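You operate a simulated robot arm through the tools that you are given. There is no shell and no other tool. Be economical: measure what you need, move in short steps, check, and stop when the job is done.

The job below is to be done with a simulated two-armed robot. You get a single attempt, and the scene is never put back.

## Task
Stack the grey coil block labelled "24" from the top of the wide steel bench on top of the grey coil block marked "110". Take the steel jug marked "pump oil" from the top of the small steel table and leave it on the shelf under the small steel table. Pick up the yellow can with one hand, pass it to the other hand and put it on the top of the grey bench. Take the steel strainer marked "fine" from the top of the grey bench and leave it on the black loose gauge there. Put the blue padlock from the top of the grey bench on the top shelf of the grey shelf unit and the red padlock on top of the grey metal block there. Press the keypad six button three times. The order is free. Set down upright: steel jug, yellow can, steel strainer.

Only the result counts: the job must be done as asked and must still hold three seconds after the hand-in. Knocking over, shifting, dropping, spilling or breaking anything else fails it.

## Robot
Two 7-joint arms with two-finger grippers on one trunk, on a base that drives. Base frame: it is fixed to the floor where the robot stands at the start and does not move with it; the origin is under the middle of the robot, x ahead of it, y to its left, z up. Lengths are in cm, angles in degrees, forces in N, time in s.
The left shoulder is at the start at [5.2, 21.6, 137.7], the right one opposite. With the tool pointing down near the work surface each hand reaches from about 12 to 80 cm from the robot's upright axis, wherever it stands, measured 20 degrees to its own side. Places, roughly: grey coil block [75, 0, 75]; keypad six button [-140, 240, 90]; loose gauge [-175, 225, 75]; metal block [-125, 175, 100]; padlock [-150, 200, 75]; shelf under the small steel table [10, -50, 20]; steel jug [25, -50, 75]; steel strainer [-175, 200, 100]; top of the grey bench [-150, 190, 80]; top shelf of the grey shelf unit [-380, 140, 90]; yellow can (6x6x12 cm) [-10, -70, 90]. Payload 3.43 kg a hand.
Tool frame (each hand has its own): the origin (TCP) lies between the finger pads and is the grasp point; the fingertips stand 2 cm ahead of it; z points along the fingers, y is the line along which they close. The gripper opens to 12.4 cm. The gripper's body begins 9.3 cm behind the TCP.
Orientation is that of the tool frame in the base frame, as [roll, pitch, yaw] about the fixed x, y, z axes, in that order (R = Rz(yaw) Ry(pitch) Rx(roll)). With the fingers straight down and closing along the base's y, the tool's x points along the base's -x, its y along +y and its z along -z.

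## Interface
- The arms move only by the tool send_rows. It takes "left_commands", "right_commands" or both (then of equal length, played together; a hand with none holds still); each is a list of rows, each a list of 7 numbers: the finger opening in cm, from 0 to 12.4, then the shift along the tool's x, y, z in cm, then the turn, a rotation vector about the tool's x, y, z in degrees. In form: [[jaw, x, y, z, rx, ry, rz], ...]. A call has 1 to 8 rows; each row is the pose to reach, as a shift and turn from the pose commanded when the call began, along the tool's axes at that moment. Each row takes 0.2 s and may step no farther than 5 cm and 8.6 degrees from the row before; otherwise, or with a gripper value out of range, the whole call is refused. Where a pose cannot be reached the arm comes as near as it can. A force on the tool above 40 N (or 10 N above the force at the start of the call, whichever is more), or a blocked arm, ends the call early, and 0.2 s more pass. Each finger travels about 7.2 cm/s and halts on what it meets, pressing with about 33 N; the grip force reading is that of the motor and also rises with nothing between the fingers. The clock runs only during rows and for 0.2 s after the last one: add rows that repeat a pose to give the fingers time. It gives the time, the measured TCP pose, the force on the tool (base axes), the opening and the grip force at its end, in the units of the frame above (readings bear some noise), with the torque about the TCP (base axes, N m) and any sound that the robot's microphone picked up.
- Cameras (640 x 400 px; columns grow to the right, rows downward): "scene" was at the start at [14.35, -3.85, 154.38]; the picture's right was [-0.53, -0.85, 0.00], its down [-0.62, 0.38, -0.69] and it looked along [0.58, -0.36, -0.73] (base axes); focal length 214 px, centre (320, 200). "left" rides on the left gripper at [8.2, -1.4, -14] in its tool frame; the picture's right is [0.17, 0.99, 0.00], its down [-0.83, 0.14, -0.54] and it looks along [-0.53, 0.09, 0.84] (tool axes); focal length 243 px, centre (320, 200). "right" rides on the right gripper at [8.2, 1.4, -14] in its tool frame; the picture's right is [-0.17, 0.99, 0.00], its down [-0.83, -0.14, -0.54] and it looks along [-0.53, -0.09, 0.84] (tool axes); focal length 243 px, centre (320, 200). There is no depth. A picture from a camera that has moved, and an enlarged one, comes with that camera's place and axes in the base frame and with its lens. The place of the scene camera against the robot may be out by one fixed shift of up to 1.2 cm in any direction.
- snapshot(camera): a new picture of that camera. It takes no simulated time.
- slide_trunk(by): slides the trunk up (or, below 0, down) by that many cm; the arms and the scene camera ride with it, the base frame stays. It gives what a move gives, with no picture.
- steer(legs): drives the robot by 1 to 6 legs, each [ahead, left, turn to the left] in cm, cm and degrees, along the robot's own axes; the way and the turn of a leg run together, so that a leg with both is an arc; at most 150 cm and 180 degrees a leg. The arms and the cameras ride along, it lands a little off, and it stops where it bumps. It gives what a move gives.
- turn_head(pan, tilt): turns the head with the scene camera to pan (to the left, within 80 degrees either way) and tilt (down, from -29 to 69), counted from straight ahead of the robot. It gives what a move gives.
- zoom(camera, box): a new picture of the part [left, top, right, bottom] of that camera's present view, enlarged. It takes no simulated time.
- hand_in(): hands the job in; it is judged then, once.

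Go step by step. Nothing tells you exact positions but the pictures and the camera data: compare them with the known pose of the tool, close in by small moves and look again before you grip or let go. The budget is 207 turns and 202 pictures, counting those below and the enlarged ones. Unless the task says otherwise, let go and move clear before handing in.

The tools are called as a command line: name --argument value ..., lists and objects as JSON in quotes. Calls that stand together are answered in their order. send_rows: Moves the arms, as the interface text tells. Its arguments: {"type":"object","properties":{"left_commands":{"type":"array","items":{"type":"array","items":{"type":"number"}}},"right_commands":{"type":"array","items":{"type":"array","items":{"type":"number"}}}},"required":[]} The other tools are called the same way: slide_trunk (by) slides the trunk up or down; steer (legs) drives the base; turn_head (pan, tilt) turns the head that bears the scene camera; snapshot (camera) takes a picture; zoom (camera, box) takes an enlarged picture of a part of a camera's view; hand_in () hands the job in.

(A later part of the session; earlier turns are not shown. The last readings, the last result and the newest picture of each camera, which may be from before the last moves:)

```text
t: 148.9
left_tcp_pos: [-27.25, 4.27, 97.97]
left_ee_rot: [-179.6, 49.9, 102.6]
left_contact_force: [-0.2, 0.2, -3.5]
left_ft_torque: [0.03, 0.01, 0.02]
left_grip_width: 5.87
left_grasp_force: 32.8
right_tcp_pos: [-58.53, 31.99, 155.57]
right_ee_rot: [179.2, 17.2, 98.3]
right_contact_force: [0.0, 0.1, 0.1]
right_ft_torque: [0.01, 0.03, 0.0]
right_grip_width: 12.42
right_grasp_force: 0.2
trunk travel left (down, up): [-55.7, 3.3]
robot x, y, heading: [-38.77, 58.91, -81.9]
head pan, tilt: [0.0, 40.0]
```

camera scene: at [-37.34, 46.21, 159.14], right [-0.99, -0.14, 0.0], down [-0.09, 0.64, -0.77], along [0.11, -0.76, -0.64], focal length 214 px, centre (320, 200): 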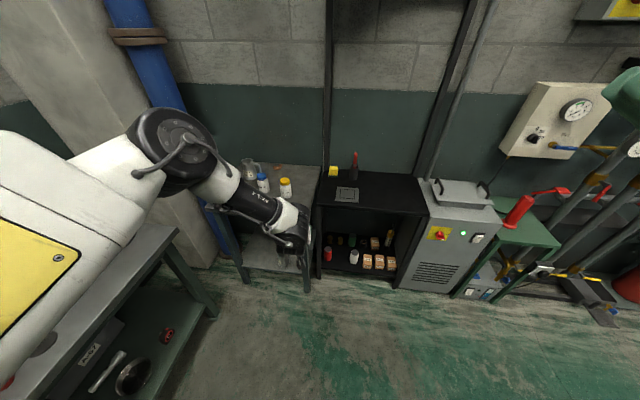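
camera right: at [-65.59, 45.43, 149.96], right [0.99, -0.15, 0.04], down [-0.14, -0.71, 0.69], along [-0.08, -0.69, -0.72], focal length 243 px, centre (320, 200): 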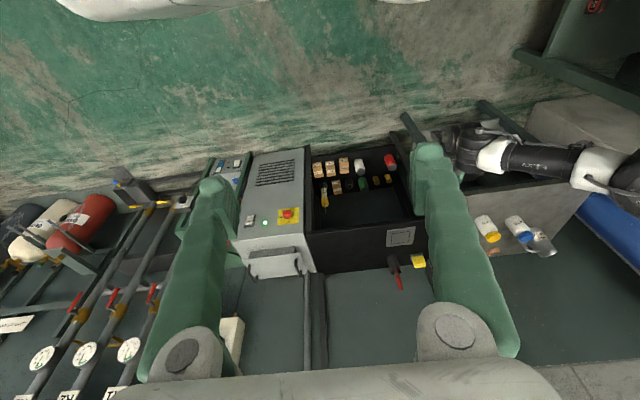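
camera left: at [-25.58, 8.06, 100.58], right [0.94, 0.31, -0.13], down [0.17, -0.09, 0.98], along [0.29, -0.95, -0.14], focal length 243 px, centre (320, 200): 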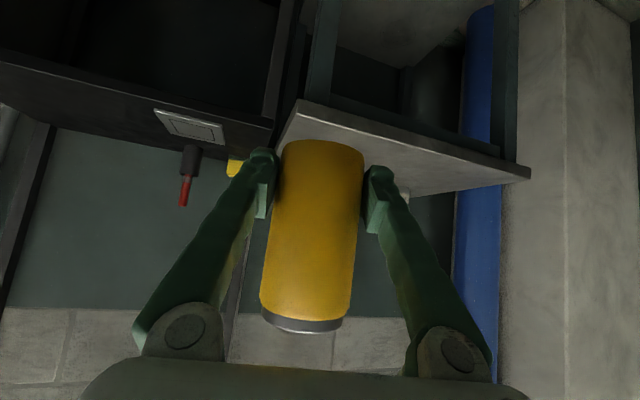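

Now bring the right hand to a level, tool-down pose above and beside the can.

send_rows --right_commands '[[12.4, -1.2, 2.1, 4.3, 0.5, 2.1, 3.6], [12.4, -2.5, 4.4, 8.6, 1, 4.2, 7.2], [12.4, -3.8, 6.6, 12.9, 1.5, 6.3, 10.8], [12.4, -5, 8.8, 17.2, 2, 8.4, 14.4], [12.4, -6.3, 11, 21.5, 2.5, 10.5, 18], [12.4, -7.5, 13.2, 25.8, 3, 12.6, 21.6], [12.4, -8.8, 15.4, 30, 3.5, 14.7, 25.2], [12.4, -10.1, 17.5, 34.4, 4, 16.8, 28.8]]'

turn_head --pan 0 --tilt 45

snapshot --camera "right"

snapshot --camera "scene"

```text
refused: row 2 steps farther than a row can; nothing moved
```

```text
t: 149.5
left_tcp_pos: [-27.22, 4.32, 97.97]
left_ee_rot: [-179.6, 49.9, 102.4]
left_contact_force: [0.5, -0.3, -3.2]
left_ft_torque: [0.0, 0.03, 0.0]
left_grip_width: 5.85
left_grasp_force: 32.9
right_tcp_pos: [-58.65, 32.0, 155.61]
right_ee_rot: [179.1, 17.2, 98.2]
right_contact_force: [-0.3, 0.1, 0.3]
right_ft_torque: [-0.02, 0.01, 0.02]
right_grip_width: 12.4
right_grasp_force: 0.0
trunk travel left (down, up): [-55.7, 3.3]
robot x, y, heading: [-39.35, 59.31, -82.1]
head pan, tilt: [0.0, 45.0]
```

```text
113 pictures are left
camera right: at [-59.05, 44.14, 166.49], right [1.0, -0.01, 0.06], down [-0.06, -0.65, 0.76], along [0.03, -0.76, -0.65], focal length 243 px, centre (320, 200)
```

right: 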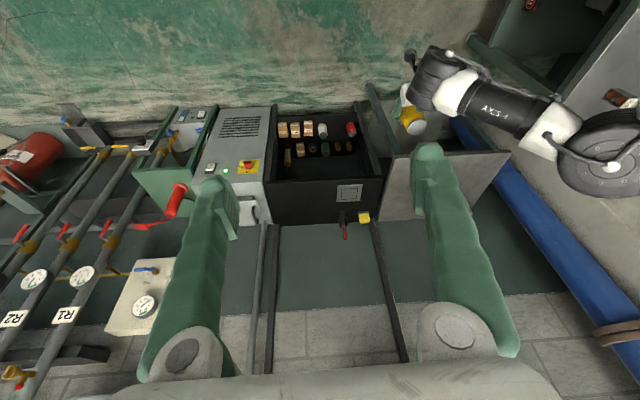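

```text
112 pictures are left
camera scene: at [-37.39, 46.67, 158.43], right [-0.99, -0.14, 0.0], down [-0.1, 0.7, -0.71], along [0.1, -0.7, -0.71], focal length 214 px, centre (320, 200)
```

scene: 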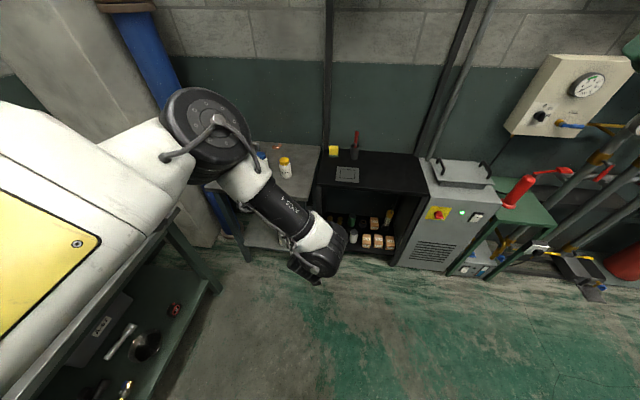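

Resend with smaller steps.

send_rows --right_commands '[[12.4, -1.2, 2.1, 4.1, 0.5, 2.1, 3.6], [12.4, -2.4, 4.2, 8.2, 1, 4.2, 7.2], [12.4, -3.6, 6.3, 12.3, 1.5, 6.3, 10.8], [12.4, -4.8, 8.4, 16.4, 2, 8.4, 14.4], [12.4, -6, 10.5, 20.5, 2.5, 10.5, 18], [12.4, -7.2, 12.6, 24.6, 3, 12.6, 21.6], [12.4, -8.4, 14.7, 28.7, 3.5, 14.7, 25.2], [12.4, -9.6, 16.8, 32.8, 4, 16.8, 28.8]]'

snapshot --camera "right"

```text
t: 151.3
left_tcp_pos: [-27.31, 4.29, 97.83]
left_ee_rot: [-179.6, 49.8, 102.4]
left_contact_force: [0.2, 0.5, -1.8]
left_ft_torque: [-0.03, 0.02, -0.03]
left_grip_width: 5.84
left_grasp_force: 32.7
right_tcp_pos: [-60.17, 1.36, 128.6]
right_ee_rot: [177.7, -0.6, 70.2]
right_contact_force: [-0.5, 0.8, -6.8]
right_ft_torque: [-0.01, -0.08, 0.0]
right_grip_width: 12.38
right_grasp_force: 0.0
right hand out of reach, approached as far as the arm can: row 1, 2, 3, 4, 5, 6, 7, 8
trunk travel left (down, up): [-55.7, 3.3]
robot x, y, heading: [-38.82, 58.94, -82.1]
head pan, tilt: [0.0, 45.0]
```

```text
111 pictures are left
camera right: at [-56.57, 8.79, 142.79], right [0.87, -0.49, 0.04], down [-0.44, -0.73, 0.52], along [-0.23, -0.47, -0.85], focal length 243 px, centre (320, 200)
```

right: 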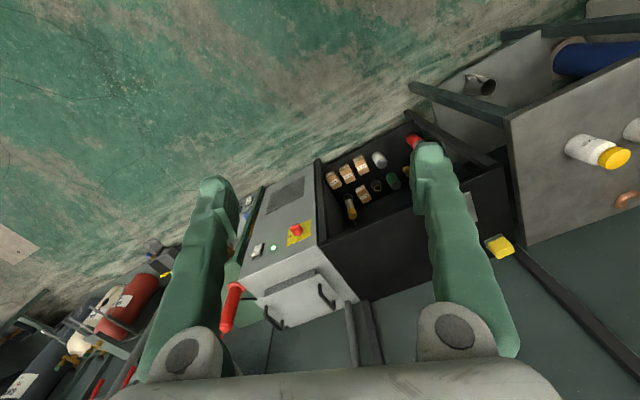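

send_rows --right_commands '[[12.4, 0, 0, 0, 0, 0, 0], [12.4, 0, 0, 0, 0, 0, 0], [12.4, 0, 0, 0, 0, 0, 0], [12.4, 0, 0, 0, 0, 0, 0]]'

```text
t: 152.3
left_tcp_pos: [-27.36, 4.39, 97.95]
left_ee_rot: [-179.5, 49.8, 102.4]
left_contact_force: [0.0, -0.6, -3.3]
left_ft_torque: [0.01, 0.02, -0.02]
left_grip_width: 5.84
left_grasp_force: 33.4
right_tcp_pos: [-60.02, 1.41, 128.89]
right_ee_rot: [177.4, -0.6, 70.2]
right_contact_force: [-0.6, 0.2, 0.1]
right_ft_torque: [-0.02, 0.01, 0.0]
right_grip_width: 12.43
right_grasp_force: 0.0
trunk travel left (down, up): [-55.7, 3.3]
robot x, y, heading: [-38.91, 59.38, -82.0]
head pan, tilt: [0.0, 45.0]
```

Both hands will meet a little right of centre. Move them together, the right staying about 25 cm above.

send_rows --left_commands '[[3, 0.1, -1.5, -0.1, 0, 0, 0], [3, 0.2, -3, -0.2, 0, 0, 0], [3, 0.2, -4.5, -0.2, 0, 0, 0], [3, 0.3, -6, -0.3, 0, 0, 0], [3, 0.4, -7.5, -0.4, 0, 0, 0], [3, 0.4, -9, -0.4, 0, 0, 0], [3, 0.4, -9, -0.4, 0, 0, 0]]' --right_commands '[[11, 1.6, 3.6, 0.8, 0, 0, 0], [11, 3.2, 7.2, 1.6, 0, 0, 0], [11, 4.8, 10.8, 2.4, 0, 0, 0], [11, 6.4, 14.4, 3.2, 0, 0, 0], [11, 8, 18, 4, 0, 0, 0], [11, 9.7, 21.6, 5, 0, 0, 0], [11, 9.7, 21.6, 5, 0, 0, 0]]'

snapshot --camera "right"

snapshot --camera "scene"

```text
t: 154.1
left_tcp_pos: [-32.65, 1.73, 97.43]
left_ee_rot: [179.1, 49.8, 104.4]
left_contact_force: [-0.1, -0.2, -3.6]
left_ft_torque: [0.03, 0.02, 0.0]
left_grip_width: 5.86
left_grasp_force: 33.4
right_tcp_pos: [-60.53, 0.85, 126.76]
right_ee_rot: [178.6, -0.5, 69.7]
right_contact_force: [-1.2, -0.6, -0.1]
right_ft_torque: [-0.02, 0.01, -0.01]
right_grip_width: 10.99
right_grasp_force: 0.1
right hand out of reach, approached as far as the arm can: row 1, 2, 3, 4, 5, 6, 7
trunk travel left (down, up): [-55.7, 3.3]
robot x, y, heading: [-39.21, 58.91, -81.8]
head pan, tilt: [0.0, 45.0]
stopped in row 7 (left hand): the arm was blocked; the commanded pose is now the measured one
```

```text
110 pictures are left
camera right: at [-56.76, 8.2, 140.92], right [0.87, -0.5, 0.02], down [-0.43, -0.73, 0.53], along [-0.25, -0.47, -0.85], focal length 243 px, centre (320, 200)
```

right: 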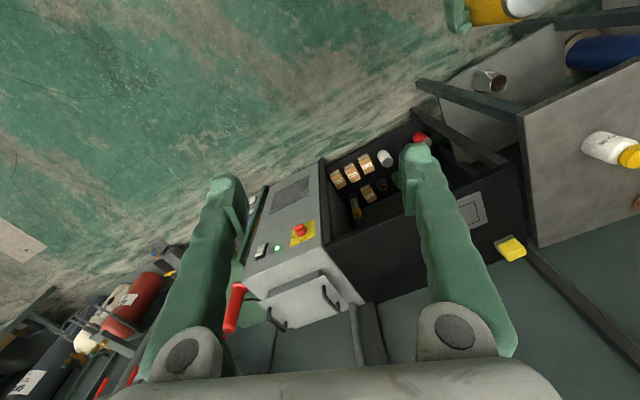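

```text
109 pictures are left
camera scene: at [-37.39, 46.7, 158.43], right [-0.99, -0.14, 0.0], down [-0.1, 0.7, -0.71], along [0.1, -0.7, -0.71], focal length 214 px, centre (320, 200)
```

scene: 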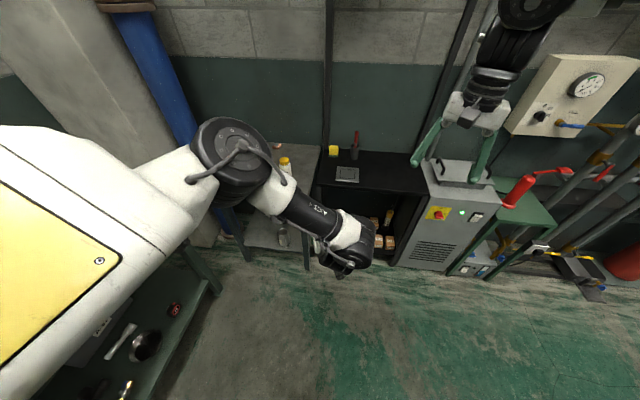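

The right hand is too high for its shoulder to swing inward. Lower both: left by 10 and right to about z 107, then swing across.

send_rows --left_commands '[[3, 1.5, 0, 1.3, 0, 0, 0], [3, 3, 0, 2.6, 0, 0, 0], [3, 4.6, 0, 3.9, 0, 0, 0], [3, 6.1, 0, 5.2, 0, 0, 0], [3, 7.6, 0, 6.5, 0, 0, 0], [3, 7.6, 0, 6.5, 0, 0, 0]]' --right_commands '[[11, 0.5, 0, 4, 0, 0, 0], [11, 1, 0, 8, 0, 0, 0], [11, 1.5, 0, 12, 0, 0, 0], [11, 2, 0, 16, 0, 0, 0], [11, 2, 0, 19, 0, 0, 0], [11, 2, 0, 19, 0, 0, 0]]'

send_rows --right_commands '[[11, 1, 3.8, 0, 0, 0, -1], [11, 2, 7.6, 0, 0, 0, -2], [11, 3, 11.4, 0, 0, 0, -3], [11, 4, 15.2, 0, 0, 0, -4], [11, 4, 15.2, 0, 0, 0, -4]]'

snapshot --camera "right"

```text
t: 155.5
left_tcp_pos: [-31.49, 0.82, 87.79]
left_ee_rot: [179.6, 50.3, 106.0]
left_contact_force: [0.1, 0.0, -2.9]
left_ft_torque: [0.04, 0.0, 0.0]
left_grip_width: 5.87
left_grasp_force: 32.9
right_tcp_pos: [-60.98, 0.11, 108.0]
right_ee_rot: [178.6, -0.7, 69.9]
right_contact_force: [0.2, 0.7, 0.1]
right_ft_torque: [-0.01, -0.01, 0.0]
right_grip_width: 11.0
right_grasp_force: 0.0
right hand out of reach, approached as far as the arm can: row 1, 2, 3, 4, 5, 6
trunk travel left (down, up): [-55.7, 3.3]
robot x, y, heading: [-39.06, 59.39, -81.9]
head pan, tilt: [0.0, 45.0]
```

```text
t: 156.7
left_tcp_pos: [-31.18, 1.01, 87.41]
left_ee_rot: [178.7, 50.1, 105.3]
left_contact_force: [-0.7, -0.5, -3.0]
left_ft_torque: [0.01, -0.01, 0.01]
left_grip_width: 5.87
left_grasp_force: 33.1
right_tcp_pos: [-56.98, 0.87, 112.0]
right_ee_rot: [178.5, -0.6, 73.8]
right_contact_force: [-0.3, 0.1, 0.2]
right_ft_torque: [0.02, -0.01, -0.03]
right_grip_width: 11.03
right_grasp_force: 0.1
right hand out of reach, approached as far as the arm can: row 1, 2, 3, 4, 5
trunk travel left (down, up): [-55.7, 3.3]
robot x, y, heading: [-38.94, 59.3, -82.0]
head pan, tilt: [0.0, 45.0]
```

```text
108 pictures are left
camera right: at [-53.65, 8.44, 126.16], right [0.9, -0.43, 0.02], down [-0.38, -0.76, 0.53], along [-0.21, -0.48, -0.85], focal length 243 px, centre (320, 200)
```

right: 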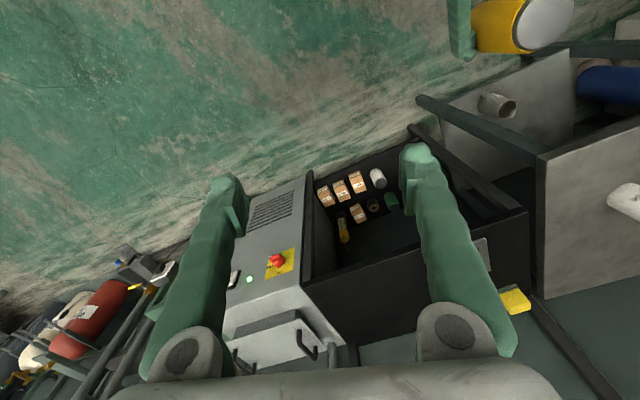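

Rotating the right wrist toward its natural yaw while pulling back and in.

send_rows --right_commands '[[11, 2.6, 2.6, 0, 0, 0, -5], [11, 5.3, 5.3, 0, 0, 0, -10], [11, 8, 8, 0, 0, 0, -15], [11, 10.6, 10.6, 0, 0, 0, -20], [11, 10.6, 10.6, 0, 0, 0, -20]]'

snapshot --camera "right"

```text
t: 157.9
left_tcp_pos: [-31.06, 1.16, 87.19]
left_ee_rot: [178.5, 49.9, 105.3]
left_contact_force: [0.2, -0.6, -2.7]
left_ft_torque: [0.02, 0.0, 0.01]
left_grip_width: 5.86
left_grasp_force: 32.9
right_tcp_pos: [-52.98, 9.54, 114.57]
right_ee_rot: [178.2, 0.2, 93.6]
right_contact_force: [0.1, -0.5, 0.1]
right_ft_torque: [-0.01, -0.02, -0.01]
right_grip_width: 10.99
right_grasp_force: 0.1
right hand out of reach, approached as far as the arm can: row 1, 2, 3, 4, 5
trunk travel left (down, up): [-55.7, 3.3]
robot x, y, heading: [-38.88, 59.29, -82.0]
head pan, tilt: [0.0, 45.0]
```

```text
107 pictures are left
camera right: at [-52.56, 17.97, 128.54], right [0.99, -0.1, 0.03], down [-0.1, -0.84, 0.54], along [-0.03, -0.54, -0.84], focal length 243 px, centre (320, 200)
```

right: 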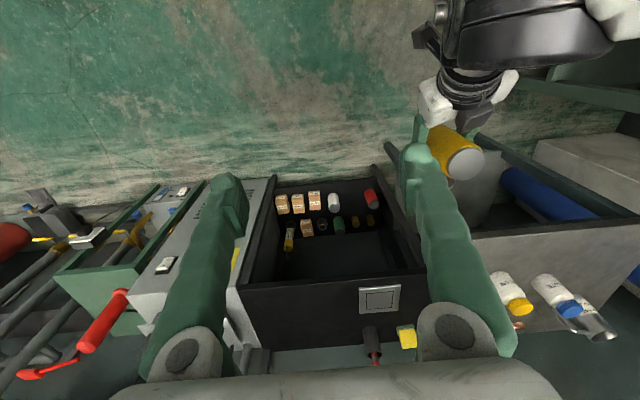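

send_rows --right_commands '[[11, -0.7, 3, 1.5, 0, 0, -1], [11, -1.4, 6, 3, 0, 0, -2], [11, -2.1, 9, 4.5, 0, 0, -3], [11, -2.7, 11.9, 6, 0, 0, -4], [11, -2.7, 11.9, 6, 0, 0, -4]]'

snapshot --camera "right"

```text
t: 159.1
left_tcp_pos: [-31.16, 1.21, 87.18]
left_ee_rot: [178.5, 49.9, 105.4]
left_contact_force: [0.9, 0.3, -3.2]
left_ft_torque: [0.01, -0.01, -0.01]
left_grip_width: 5.84
left_grasp_force: 32.6
right_tcp_pos: [-52.87, 10.12, 112.75]
right_ee_rot: [178.3, 0.2, 97.8]
right_contact_force: [0.4, -0.6, -1.1]
right_ft_torque: [-0.01, 0.03, 0.02]
right_grip_width: 10.97
right_grasp_force: 0.1
right hand out of reach, approached as far as the arm can: row 1, 2, 3, 4, 5
trunk travel left (down, up): [-55.7, 3.3]
robot x, y, heading: [-39.19, 59.26, -81.8]
head pan, tilt: [0.0, 45.0]
```

```text
106 pictures are left
camera right: at [-52.99, 18.55, 126.69], right [1.0, -0.03, 0.03], down [-0.04, -0.84, 0.54], along [0.01, -0.54, -0.84], focal length 243 px, centre (320, 200)
```

right: 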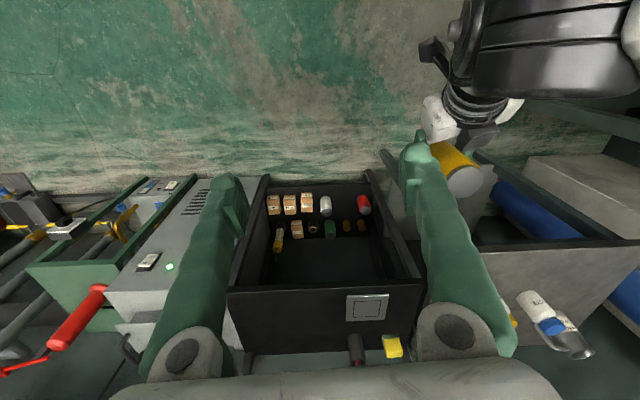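

The right arm is in a bad posture branch. Rebase with a small trunk move, then swing the right hand out to its starting-like pose before coming back in.

slide_trunk --by -1

send_rows --right_commands '[[11, -0.8, -4, 0, 0, 0, 0], [11, -1.6, -8, 0, 0, 0, 0], [11, -2.4, -12, 0, 0, 0, 0], [11, -3.2, -16, 0, 0, 0, 0], [11, -4, -20, 0, 0, 0, 0], [11, -4.5, -24, 0, 0, 0, 0], [11, -4.5, -24, 0, 0, 0, 0]]'

snapshot --camera "scene"

```text
t: 159.7
left_tcp_pos: [-30.76, 1.25, 86.03]
left_ee_rot: [177.4, 50.1, 104.0]
left_contact_force: [-0.1, -0.3, -2.6]
left_ft_torque: [0.06, 0.01, -0.01]
left_grip_width: 5.87
left_grasp_force: 33.3
right_tcp_pos: [-53.26, 9.87, 111.76]
right_ee_rot: [178.5, 0.3, 97.7]
right_contact_force: [-0.2, 1.1, -0.4]
right_ft_torque: [0.0, 0.01, 0.01]
right_grip_width: 11.0
right_grasp_force: 0.1
trunk travel left (down, up): [-54.7, 4.3]
robot x, y, heading: [-39.02, 59.29, -81.7]
head pan, tilt: [0.0, 45.0]
```

```text
t: 161.3
left_tcp_pos: [-31.1, 1.13, 86.28]
left_ee_rot: [178.5, 50.1, 104.8]
left_contact_force: [-0.9, -0.3, -1.9]
left_ft_torque: [0.01, 0.0, -0.02]
left_grip_width: 5.86
left_grasp_force: 33.3
right_tcp_pos: [-76.52, 2.37, 111.39]
right_ee_rot: [178.5, 0.2, 97.7]
right_contact_force: [0.9, 0.4, 0.1]
right_ft_torque: [-0.01, -0.01, -0.01]
right_grip_width: 11.0
right_grasp_force: 0.0
trunk travel left (down, up): [-54.7, 4.3]
robot x, y, heading: [-39.25, 59.24, -81.9]
head pan, tilt: [0.0, 45.0]
```

```text
105 pictures are left
camera scene: at [-37.21, 45.68, 157.28], right [-0.99, -0.14, 0.0], down [-0.1, 0.7, -0.71], along [0.1, -0.7, -0.71], focal length 214 px, centre (320, 200)
```

scene: 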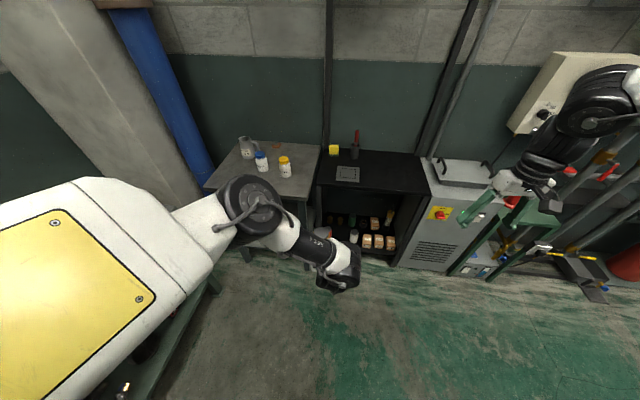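

The right arm moves freely out there. Now approach inward again, lower this time.

send_rows --right_commands '[[11, -0.1, 4.1, 2, 0, 0, 0.5], [11, -0.2, 8.2, 4, 0, 0, 1], [11, -0.3, 12.3, 6, 0, 0, 1.5], [11, -0.4, 16.4, 8, 0, 0, 2], [11, -0.5, 20.5, 9, 0, 0, 2.5], [11, -0.6, 24.6, 9, 0, 0, 3], [11, -0.7, 28.7, 9, 0, 0, 3.5], [11, -0.8, 32.9, 9, 0, 0, 4]]'

snapshot --camera "right"

snapshot --camera "scene"

```text
t: 163.1
left_tcp_pos: [-31.27, 1.18, 86.4]
left_ee_rot: [178.8, 49.8, 105.3]
left_contact_force: [-0.5, -0.3, -2.2]
left_ft_torque: [0.06, 0.0, 0.01]
left_grip_width: 5.88
left_grasp_force: 33.0
right_tcp_pos: [-53.54, 8.18, 105.05]
right_ee_rot: [178.0, 0.2, 93.8]
right_contact_force: [0.6, 1.0, 0.1]
right_ft_torque: [0.01, -0.01, 0.02]
right_grip_width: 11.01
right_grasp_force: 0.0
right hand out of reach, approached as far as the arm can: row 6, 7, 8
trunk travel left (down, up): [-54.7, 4.3]
robot x, y, heading: [-39.16, 59.45, -82.1]
head pan, tilt: [0.0, 45.0]
```

```text
104 pictures are left
camera right: at [-53.32, 16.58, 119.07], right [0.99, -0.1, 0.03], down [-0.1, -0.84, 0.54], along [-0.03, -0.54, -0.84], focal length 243 px, centre (320, 200)
```

right: 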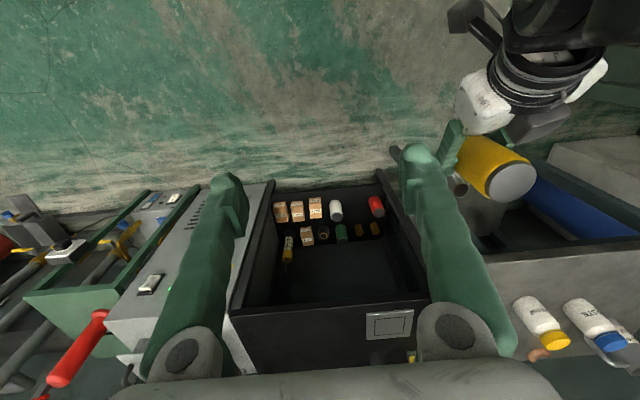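

```text
103 pictures are left
camera scene: at [-37.26, 45.64, 157.28], right [-0.99, -0.14, 0.0], down [-0.1, 0.7, -0.71], along [0.1, -0.7, -0.71], focal length 214 px, centre (320, 200)
```

scene: 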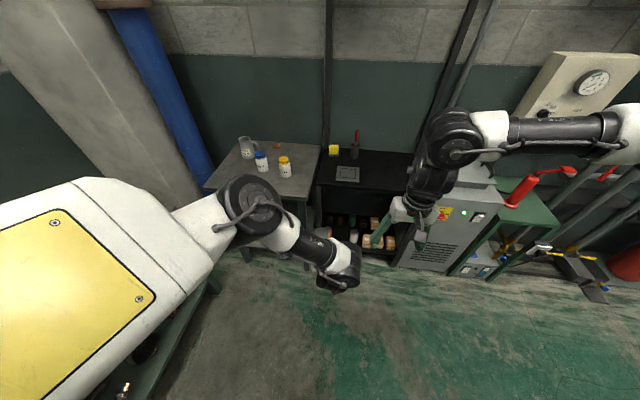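

The right arm can't swing further inward tool-down, but its forearm already points left. I'll instead grip the can's top part from the right side with a tilted hand; first back out a bit and turn the wrist.

send_rows --right_commands '[[8, 0, -2, 0, 0, 0, 8], [8, 0, -4, 0, 0, 0, 16], [8, 0, -6, 0, 0, 0, 24], [8, 0, -8, 0, 0, 0, 32], [8, 0, -10, 0, 0, 0, 40], [8, 0, -12, 0, 0, 0, 48], [8, 0, -14, 0, 0, 0, 56], [8, 0, -15, 0, 0, 0, 64]]'

send_rows --right_commands '[[8, 0, 0, 0, 0, 0, 7], [8, 0, 0, 0, 0, 0, 14], [8, 0, 0, 0, 0, 0, 22], [8, 0, 0, 0, 0, 0, 22]]'

send_rows --right_commands '[[8, 0, 0, 0, 0, 7, 0], [8, 0, 0, 0, 0, 14, 0], [8, 0, 0, 0, 0, 21, 0], [8, 0, 0, 0, 0, 28, 0], [8, 0, 0, 0, 0, 35, 0], [8, 0, 0, 0, 0, 42, 0], [8, 0, 0, 0, 0, 45, 0], [8, 0, 0, 0, 0, 45, 0]]'

snapshot --camera "right"

snapshot --camera "scene"

```text
t: 164.9
left_tcp_pos: [-31.14, 1.12, 86.32]
left_ee_rot: [178.9, 49.8, 105.3]
left_contact_force: [0.6, -0.3, -2.4]
left_ft_torque: [0.03, 0.07, 0.01]
left_grip_width: 5.83
left_grasp_force: 33.1
right_tcp_pos: [-77.64, -9.96, 108.69]
right_ee_rot: [-179.9, -2.2, 30.7]
right_contact_force: [0.2, 0.5, -0.3]
right_ft_torque: [0.05, -0.04, -0.04]
right_grip_width: 7.99
right_grasp_force: 0.1
right hand out of reach, approached as far as the arm can: row 1, 2, 3, 4, 5, 6, 7, 8
trunk travel left (down, up): [-54.7, 4.3]
robot x, y, heading: [-38.95, 59.21, -82.0]
head pan, tilt: [0.0, 45.0]
```

```text
t: 165.9
left_tcp_pos: [-31.33, 1.21, 86.28]
left_ee_rot: [178.7, 49.9, 105.2]
left_contact_force: [-0.2, 0.1, -2.8]
left_ft_torque: [0.02, 0.04, -0.02]
left_grip_width: 5.87
left_grasp_force: 32.9
right_tcp_pos: [-84.9, -13.14, 110.39]
right_ee_rot: [178.5, -1.2, 12.6]
right_contact_force: [-0.3, -0.3, 0.8]
right_ft_torque: [0.01, 0.01, -0.01]
right_grip_width: 7.95
right_grasp_force: 0.0
right hand out of reach, approached as far as the arm can: row 1, 2, 3, 4
trunk travel left (down, up): [-54.7, 4.3]
robot x, y, heading: [-39.01, 59.43, -81.9]
head pan, tilt: [0.0, 45.0]
```

```text
t: 167.7
left_tcp_pos: [-31.35, 1.3, 86.38]
left_ee_rot: [178.8, 49.9, 105.2]
left_contact_force: [0.5, 0.4, -1.9]
left_ft_torque: [0.07, 0.0, -0.02]
left_grip_width: 5.84
left_grasp_force: 33.2
right_tcp_pos: [-81.12, -6.92, 115.08]
right_ee_rot: [177.6, -46.2, 14.3]
right_contact_force: [-0.2, 0.3, 0.3]
right_ft_torque: [-0.01, -0.01, 0.01]
right_grip_width: 8.0
right_grasp_force: 0.0
right hand out of reach, approached as far as the arm can: row 1, 2, 3, 4, 5, 6, 7, 8
trunk travel left (down, up): [-54.7, 4.3]
robot x, y, heading: [-38.71, 59.16, -81.6]
head pan, tilt: [0.0, 45.0]
```

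```text
102 pictures are left
camera right: at [-85.22, -8.64, 130.78], right [0.1, -0.99, -0.09], down [-0.97, -0.08, -0.23], along [0.22, 0.11, -0.97], focal length 243 px, centre (320, 200)
```

right: 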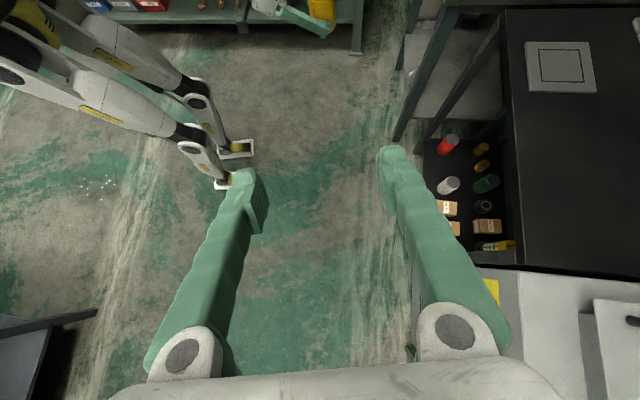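

```text
101 pictures are left
camera scene: at [-37.28, 45.68, 157.28], right [-0.99, -0.14, 0.0], down [-0.1, 0.7, -0.71], along [0.1, -0.7, -0.71], focal length 214 px, centre (320, 200)
```

scene: 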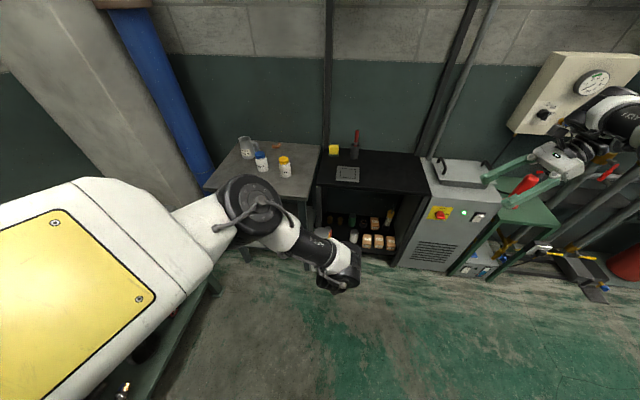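

That orientation works. Move the right hand to a pre-grasp spot about 16 cm right of the can, level with its upper part.

send_rows --right_commands '[[8.4, 1, 0.2, 4.8, 0, 0, 0], [8.4, 2, 0.4, 9.6, 0, 0, 0], [8.4, 3, 0.6, 14.4, 0, 0, 0], [8.4, 4, 0.8, 19.2, 0, 0, 0], [8.4, 5, 1, 24, 0, 0, 0], [8.4, 6, 1.2, 28.8, 0, 0, 0], [8.4, 7, 1.4, 33.6, 0, 0, 0], [8.4, 7.9, 1.6, 38.4, 0, 0, 0]]'

snapshot --camera "right"

snapshot --camera "left"

```text
t: 169.5
left_tcp_pos: [-31.16, 1.24, 86.32]
left_ee_rot: [178.8, 49.9, 105.2]
left_contact_force: [0.2, -0.6, -3.2]
left_ft_torque: [0.06, -0.04, 0.01]
left_grip_width: 5.84
left_grasp_force: 33.1
right_tcp_pos: [-68.26, -8.6, 115.75]
right_ee_rot: [177.8, -46.0, 14.2]
right_contact_force: [0.0, 0.9, -0.3]
right_ft_torque: [0.0, 0.03, 0.0]
right_grip_width: 8.38
right_grasp_force: 0.0
right hand out of reach, approached as far as the arm can: row 2, 3, 4, 5, 6, 7, 8
trunk travel left (down, up): [-54.7, 4.3]
robot x, y, heading: [-38.8, 59.47, -81.9]
head pan, tilt: [0.0, 45.0]
```

```text
100 pictures are left
camera right: at [-72.33, -10.43, 131.37], right [0.1, -0.99, -0.09], down [-0.97, -0.08, -0.23], along [0.22, 0.11, -0.97], focal length 243 px, centre (320, 200)
```

right: 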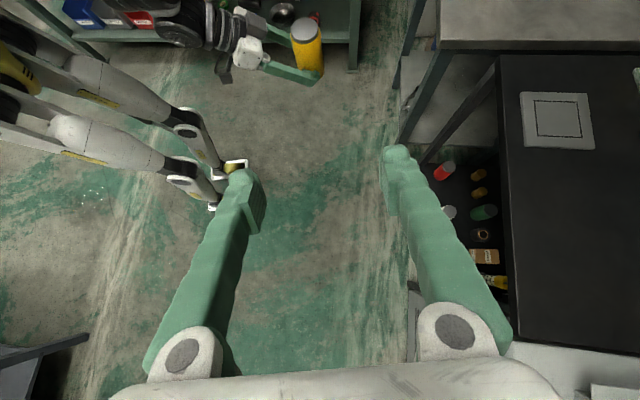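

```text
99 pictures are left
camera left: at [-37.11, 16.31, 89.01], right [0.92, 0.38, -0.11], down [0.16, -0.08, 0.98], along [0.36, -0.92, -0.13], focal length 243 px, centre (320, 200)
```

left: 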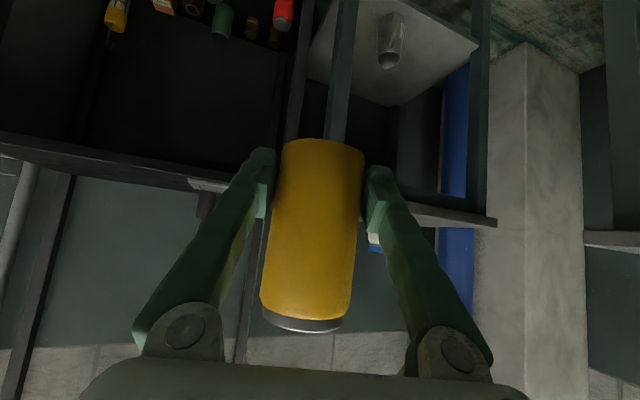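

send_rows --right_commands '[[8.4, 0.7, -3.9, 0.5, 0, 0, 0], [8.4, 1.4, -7.8, 1.1, 0, 0, 0], [8.4, 2.1, -11.8, 1.6, 0, 0, 0], [8.4, 2.6, -14.7, 2, 0, 0, 0], [8.4, 2.6, -14.7, 2, 0, 0, 0]]'

send_rows --right_commands '[[8.4, 0, 0, 4, 0, 0, 0], [8.4, 0, 0, 8, 0, 0, 0], [8.4, 0, 0, 12, 0, 0, 0], [8.4, 0, 0, 16, 0, 0, 0], [8.4, 0, 0, 16, 0, 0, 0]]'

snapshot --camera "right"

```text
t: 170.7
left_tcp_pos: [-31.24, 1.37, 86.29]
left_ee_rot: [178.9, 49.9, 105.2]
left_contact_force: [0.0, 0.0, -3.7]
left_ft_torque: [0.04, 0.03, -0.01]
left_grip_width: 5.87
left_grasp_force: 32.9
right_tcp_pos: [-73.64, -4.66, 114.32]
right_ee_rot: [178.0, -46.4, 14.4]
right_contact_force: [-0.4, 0.2, -0.4]
right_ft_torque: [-0.01, -0.01, 0.03]
right_grip_width: 8.4
right_grasp_force: 0.1
right hand out of reach, approached as far as the arm can: row 1, 2, 3, 4, 5
trunk travel left (down, up): [-54.7, 4.3]
robot x, y, heading: [-39.07, 59.07, -81.8]
head pan, tilt: [0.0, 45.0]
```

```text
t: 171.9
left_tcp_pos: [-31.28, 1.33, 86.31]
left_ee_rot: [178.7, 49.8, 105.4]
left_contact_force: [-0.3, 0.9, -3.6]
left_ft_torque: [0.0, 0.03, -0.02]
left_grip_width: 5.86
left_grasp_force: 32.5
right_tcp_pos: [-70.75, -7.48, 114.87]
right_ee_rot: [177.8, -46.1, 14.2]
right_contact_force: [-0.2, -0.1, -0.3]
right_ft_torque: [0.02, 0.01, 0.0]
right_grip_width: 8.41
right_grasp_force: 0.1
right hand out of reach, approached as far as the arm can: row 1, 2, 3, 4, 5
trunk travel left (down, up): [-54.7, 4.3]
robot x, y, heading: [-38.83, 59.11, -81.8]
head pan, tilt: [0.0, 45.0]
```

```text
98 pictures are left
camera right: at [-74.79, -9.33, 130.46], right [0.1, -0.99, -0.09], down [-0.97, -0.08, -0.23], along [0.22, 0.11, -0.97], focal length 243 px, centre (320, 200)
```

right: 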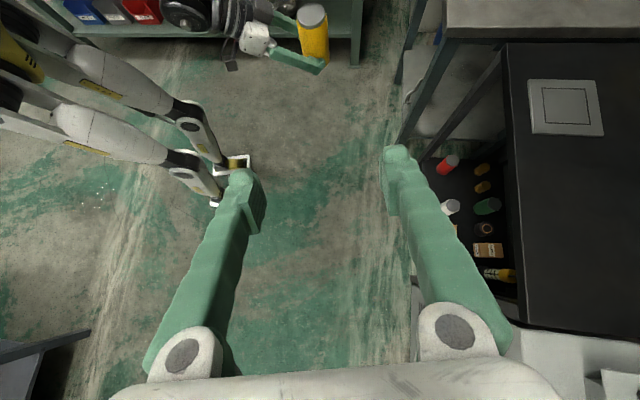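

That orientation is more restricted. The left arm earlier reached the centre line when far extended, so the right should as well: return the right hand to tool-down and try crossing at a longer reach.

send_rows --right_commands '[[10, 0, 0, 0, 0, -7, 0], [10, 0, 0, 0, 0, -14, 0], [10, 0, 0, 0, 0, -21, 0], [10, 0, 0, 0, 0, -28, 0], [10, 0, 0, 0, 0, -35, 0], [10, 0, 0, 0, 0, -42, 0], [10, 0, 0, 0, 0, -46, 0]]'

send_rows --right_commands '[[10, 0, 0, 0, 0, 0, -8.4], [10, 0, 0, 0, 0, 0, -16.8], [10, 0, 0, 0, 0, 0, -25], [10, 0, 0, 0, 0, 0, -33], [10, 0, 0, 0, 0, 0, -41], [10, 0, 0, 0, 0, 0, -49], [10, 0, 0, 0, 0, 0, -57], [10, 0, 0, 0, 0, 0, -65]]'

send_rows --right_commands '[[10, 0, 0, 0, 0, 0, -7], [10, 0, 0, 0, 0, 0, -12], [10, 0, 0, 0, 0, 0, -12]]'

```text
t: 173.5
left_tcp_pos: [-31.36, 1.23, 86.36]
left_ee_rot: [178.7, 49.9, 105.1]
left_contact_force: [-0.5, 0.3, -2.5]
left_ft_torque: [0.04, 0.0, 0.01]
left_grip_width: 5.86
left_grasp_force: 32.9
right_tcp_pos: [-86.72, -12.66, 118.03]
right_ee_rot: [178.1, -0.6, 14.5]
right_contact_force: [-0.1, 0.7, -0.2]
right_ft_torque: [0.0, -0.02, 0.01]
right_grip_width: 9.99
right_grasp_force: 0.0
right hand out of reach, approached as far as the arm can: row 1, 2, 3, 4, 5, 6, 7
trunk travel left (down, up): [-54.7, 4.3]
robot x, y, heading: [-38.77, 59.21, -81.9]
head pan, tilt: [0.0, 45.0]
```

```text
t: 175.3
left_tcp_pos: [-31.29, 1.13, 86.22]
left_ee_rot: [178.8, 49.9, 105.2]
left_contact_force: [-0.1, 1.2, -3.9]
left_ft_torque: [0.04, 0.03, 0.0]
left_grip_width: 5.88
left_grasp_force: 32.6
right_tcp_pos: [-86.6, -12.28, 118.0]
right_ee_rot: [179.2, 1.3, 77.6]
right_contact_force: [0.4, 0.1, -0.3]
right_ft_torque: [0.0, 0.01, -0.03]
right_grip_width: 10.0
right_grasp_force: 0.0
trunk travel left (down, up): [-54.7, 4.3]
robot x, y, heading: [-38.85, 59.36, -82.3]
head pan, tilt: [0.0, 45.0]
```

```text
t: 176.1
left_tcp_pos: [-31.32, 1.15, 86.31]
left_ee_rot: [178.8, 49.9, 105.2]
left_contact_force: [-0.5, 0.6, -3.3]
left_ft_torque: [0.05, 0.03, 0.01]
left_grip_width: 5.85
left_grasp_force: 32.5
right_tcp_pos: [-86.55, -12.38, 118.07]
right_ee_rot: [179.5, 1.5, 89.7]
right_contact_force: [0.0, 0.2, 0.8]
right_ft_torque: [0.0, -0.04, 0.0]
right_grip_width: 9.99
right_grasp_force: 0.1
trunk travel left (down, up): [-54.7, 4.3]
robot x, y, heading: [-38.92, 59.2, -81.9]
head pan, tilt: [0.0, 45.0]
```

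send_rows --right_commands '[[10, 0.6, 4.6, 1.5, 0, 0, 0], [10, 1.3, 9.2, 3, 0, 0, 0], [10, 1.9, 13.8, 4.5, 0, 0, 0], [10, 2.6, 18.4, 6, 0, 0, 0], [10, 3.2, 23, 7.5, 0, 0, 0], [10, 3.9, 27.6, 9, 0, 0, 0], [10, 4.5, 32.2, 10.5, 0, 0, 0], [10, 5.2, 36.8, 12, 0, 0, 0]]'

snapshot --camera "scene"

```text
t: 177.9
left_tcp_pos: [-31.19, 1.41, 86.49]
left_ee_rot: [178.8, 50.0, 105.2]
left_contact_force: [-0.2, 0.2, -3.4]
left_ft_torque: [0.01, 0.03, 0.0]
left_grip_width: 5.88
left_grasp_force: 33.0
right_tcp_pos: [-58.74, -2.96, 110.0]
right_ee_rot: [179.3, 1.7, 89.5]
right_contact_force: [0.6, -0.3, 0.0]
right_ft_torque: [-0.03, 0.04, 0.01]
right_grip_width: 10.0
right_grasp_force: 0.1
right hand out of reach, approached as far as the arm can: row 5, 6, 7, 8
trunk travel left (down, up): [-54.7, 4.3]
robot x, y, heading: [-38.98, 59.08, -82.0]
head pan, tilt: [0.0, 45.0]
```

```text
97 pictures are left
camera scene: at [-37.1, 45.83, 157.3], right [-0.99, -0.14, 0.0], down [-0.1, 0.7, -0.71], along [0.1, -0.7, -0.71], focal length 214 px, centre (320, 200)
```

scene: 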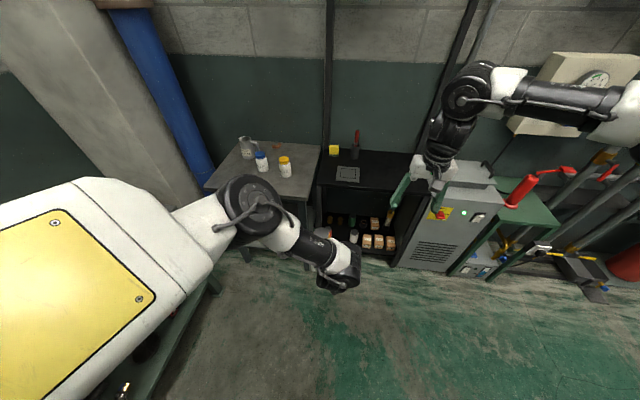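

Try the inward swing at a lower height, since low poses worked well for the left arm.

send_rows --right_commands '[[10, 0, 0, 4.5, 0, 0, 0], [10, 0, 0, 9, 0, 0, 0], [10, 0, 0, 13.5, 0, 0, 0], [10, 0, 0, 18, 0, 0, 0], [10, 0, 0, 22, 0, 0, 0]]'

send_rows --right_commands '[[10, 0.6, 4, 0, 0, 0, 0], [10, 1.2, 8, 0, 0, 0, 0], [10, 1.8, 12, 0, 0, 0, 0], [10, 1.8, 12, 0, 0, 0, 0]]'

snapshot --camera "scene"

```text
t: 179.1
left_tcp_pos: [-31.32, 1.31, 86.34]
left_ee_rot: [178.6, 49.9, 105.2]
left_contact_force: [-0.7, -0.1, -2.7]
left_ft_torque: [0.03, -0.01, 0.05]
left_grip_width: 5.86
left_grasp_force: 33.4
right_tcp_pos: [-64.0, 0.02, 93.45]
right_ee_rot: [179.3, 1.6, 89.6]
right_contact_force: [-0.1, 0.7, 0.9]
right_ft_torque: [0.05, 0.06, -0.02]
right_grip_width: 9.99
right_grasp_force: 0.0
right hand out of reach, approached as far as the arm can: row 1, 2, 3, 4, 5
trunk travel left (down, up): [-54.7, 4.3]
robot x, y, heading: [-38.96, 59.11, -81.6]
head pan, tilt: [0.0, 45.0]
```

```text
t: 180.1
left_tcp_pos: [-31.32, 1.24, 86.24]
left_ee_rot: [178.8, 49.9, 105.2]
left_contact_force: [0.6, 0.6, -3.1]
left_ft_torque: [0.02, -0.01, 0.0]
left_grip_width: 5.84
left_grasp_force: 32.8
right_tcp_pos: [-58.76, 4.36, 97.38]
right_ee_rot: [179.3, 1.5, 89.6]
right_contact_force: [0.7, -0.3, -0.2]
right_ft_torque: [0.0, -0.01, 0.0]
right_grip_width: 9.97
right_grasp_force: 0.1
right hand out of reach, approached as far as the arm can: row 1, 2, 3, 4
trunk travel left (down, up): [-54.7, 4.3]
robot x, y, heading: [-38.64, 59.05, -81.8]
head pan, tilt: [0.0, 45.0]
```

```text
96 pictures are left
camera scene: at [-37.27, 45.67, 157.28], right [-0.99, -0.14, 0.0], down [-0.1, 0.7, -0.71], along [0.1, -0.7, -0.71], focal length 214 px, centre (320, 200)
```

scene: 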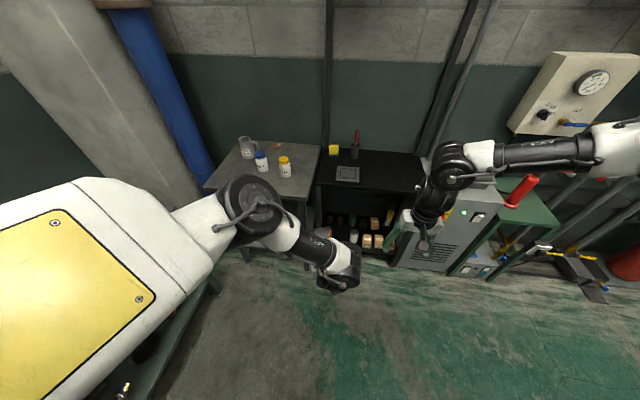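

The right elbow is stuck out sideways. Stretch the right arm far ahead to reset its posture, then come back in.

send_rows --right_commands '[[10, -3.9, 1.6, -1.1, 0, 0, 0], [10, -7.8, 3.2, -2.3, 0, 0, 0], [10, -11.7, 4.8, -3.4, 0, 0, 0], [10, -15.6, 6.3, -4.6, 0, 0, 0], [10, -19.5, 7.9, -5.7, 0, 0, 0], [10, -23.4, 9.5, -6.8, 0, 0, 0], [10, -27.3, 11.1, -8, 0, 0, 0], [10, -27.3, 11.1, -8, 0, 0, 0]]'

snapshot --camera "scene"

```text
t: 181.9
left_tcp_pos: [-31.27, 1.27, 86.27]
left_ee_rot: [178.8, 49.9, 105.3]
left_contact_force: [-0.4, 0.2, -2.9]
left_ft_torque: [0.04, 0.01, 0.0]
left_grip_width: 5.85
left_grasp_force: 33.2
right_tcp_pos: [-61.24, -5.1, 106.79]
right_ee_rot: [179.2, 1.6, 89.5]
right_contact_force: [-0.4, -0.2, -0.2]
right_ft_torque: [0.01, -0.01, 0.01]
right_grip_width: 10.0
right_grasp_force: 0.1
right hand out of reach, approached as far as the arm can: row 1, 2, 3, 4, 5, 6, 7, 8
trunk travel left (down, up): [-54.7, 4.3]
robot x, y, heading: [-38.7, 58.86, -81.5]
head pan, tilt: [0.0, 45.0]
```

```text
95 pictures are left
camera scene: at [-37.28, 45.67, 157.28], right [-0.99, -0.14, 0.0], down [-0.1, 0.7, -0.71], along [0.1, -0.7, -0.71], focal length 214 px, centre (320, 200)
```

scene: 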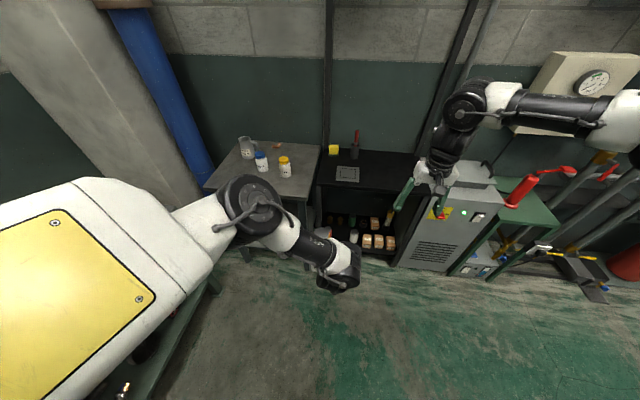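

The wrist twist limit seems to force the elbow out. Turn the right wrist by -60° yaw to free it, then try to move inward.

send_rows --right_commands '[[10, 0, 0, 0, 0, 0, 8], [10, 0, 0, 0, 0, 0, 16], [10, 0, 0, 0, 0, 0, 24], [10, 0, 0, 0, 0, 0, 32], [10, 0, 0, 0, 0, 0, 40], [10, 0, 0, 0, 0, 0, 48], [10, 0, 0, 0, 0, 0, 55], [10, 0, 0, 0, 0, 0, 55]]'

snapshot --camera "scene"

```text
t: 183.7
left_tcp_pos: [-31.23, 1.15, 86.28]
left_ee_rot: [178.7, 49.9, 105.3]
left_contact_force: [-1.0, -0.4, -2.2]
left_ft_torque: [0.02, 0.0, 0.05]
left_grip_width: 5.85
left_grasp_force: 33.0
right_tcp_pos: [-73.13, -12.17, 109.71]
right_ee_rot: [178.5, 0.3, 34.7]
right_contact_force: [0.4, 0.9, -0.9]
right_ft_torque: [-0.02, -0.01, -0.01]
right_grip_width: 9.99
right_grasp_force: 0.0
right hand out of reach, approached as far as the arm can: row 4, 5, 6, 7, 8
trunk travel left (down, up): [-54.7, 4.3]
robot x, y, heading: [-39.51, 59.35, -81.9]
head pan, tilt: [0.0, 45.0]
```

```text
94 pictures are left
camera scene: at [-37.2, 45.67, 157.28], right [-0.99, -0.14, 0.0], down [-0.1, 0.7, -0.71], along [0.1, -0.7, -0.71], focal length 214 px, centre (320, 200)
```

scene: 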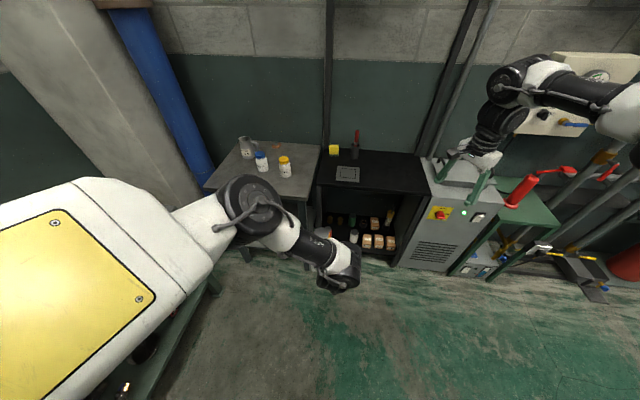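

Lower yaw pushes it outward, so a higher yaw should bring it inward. Turn the other way (toward yaw ≈140).

send_rows --right_commands '[[10, 0, 0, 0, 0, 0, -8.5], [10, 0, 0, 0, 0, 0, -17], [10, 0, 0, 0, 0, 0, -25.5], [10, 0, 0, 0, 0, 0, -34], [10, 0, 0, 0, 0, 0, -42.5], [10, 0, 0, 0, 0, 0, -51], [10, 0, 0, 0, 0, 0, -59.5], [10, 0, 0, 0, 0, 0, -68]]'

send_rows --right_commands '[[10, 1, 3, 0, 0, 0, -8.5], [10, 2, 6, 0, 0, 0, -17], [10, 3, 9, 0, 0, 0, -25.5], [10, 4, 12, 0, 0, 0, -34], [10, 4, 15, 0, 0, 0, -39], [10, 4, 18, 0, 0, 0, -39], [10, 4, 21, 0, 0, 0, -39], [10, 4, 24, 0, 0, 0, -39]]'

snapshot --camera "scene"

```text
t: 185.5
left_tcp_pos: [-31.33, 1.26, 86.35]
left_ee_rot: [178.8, 50.0, 105.1]
left_contact_force: [0.5, -0.4, -3.1]
left_ft_torque: [0.01, 0.01, 0.0]
left_grip_width: 5.87
left_grasp_force: 33.3
right_tcp_pos: [-73.04, -11.96, 109.75]
right_ee_rot: [179.8, 1.5, 102.8]
right_contact_force: [-0.9, 0.0, -0.1]
right_ft_torque: [0.0, 0.03, -0.03]
right_grip_width: 9.98
right_grasp_force: 0.1
trunk travel left (down, up): [-54.7, 4.3]
robot x, y, heading: [-39.26, 59.28, -81.9]
head pan, tilt: [0.0, 45.0]
```

```text
t: 187.3
left_tcp_pos: [-31.41, 1.16, 86.41]
left_ee_rot: [178.6, 49.9, 105.2]
left_contact_force: [-0.1, 0.2, -2.1]
left_ft_torque: [-0.01, 0.02, -0.01]
left_grip_width: 5.83
left_grasp_force: 33.3
right_tcp_pos: [-57.18, -0.7, 110.71]
right_ee_rot: [-179.1, 1.6, 141.6]
right_contact_force: [-0.2, 0.6, 0.2]
right_ft_torque: [0.01, 0.0, 0.0]
right_grip_width: 9.98
right_grasp_force: 0.0
right hand out of reach, approached as far as the arm can: row 5, 6, 7, 8
trunk travel left (down, up): [-54.7, 4.3]
robot x, y, heading: [-38.92, 59.06, -81.6]
head pan, tilt: [0.0, 45.0]
```

```text
93 pictures are left
camera scene: at [-37.3, 45.65, 157.28], right [-0.99, -0.14, 0.0], down [-0.1, 0.7, -0.71], along [0.1, -0.7, -0.71], focal length 214 px, centre (320, 200)
```

scene: 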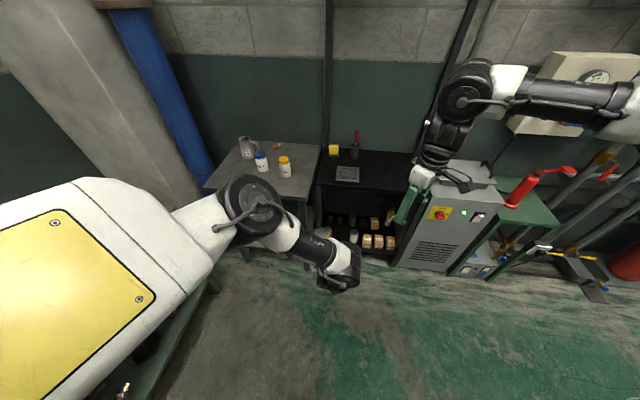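

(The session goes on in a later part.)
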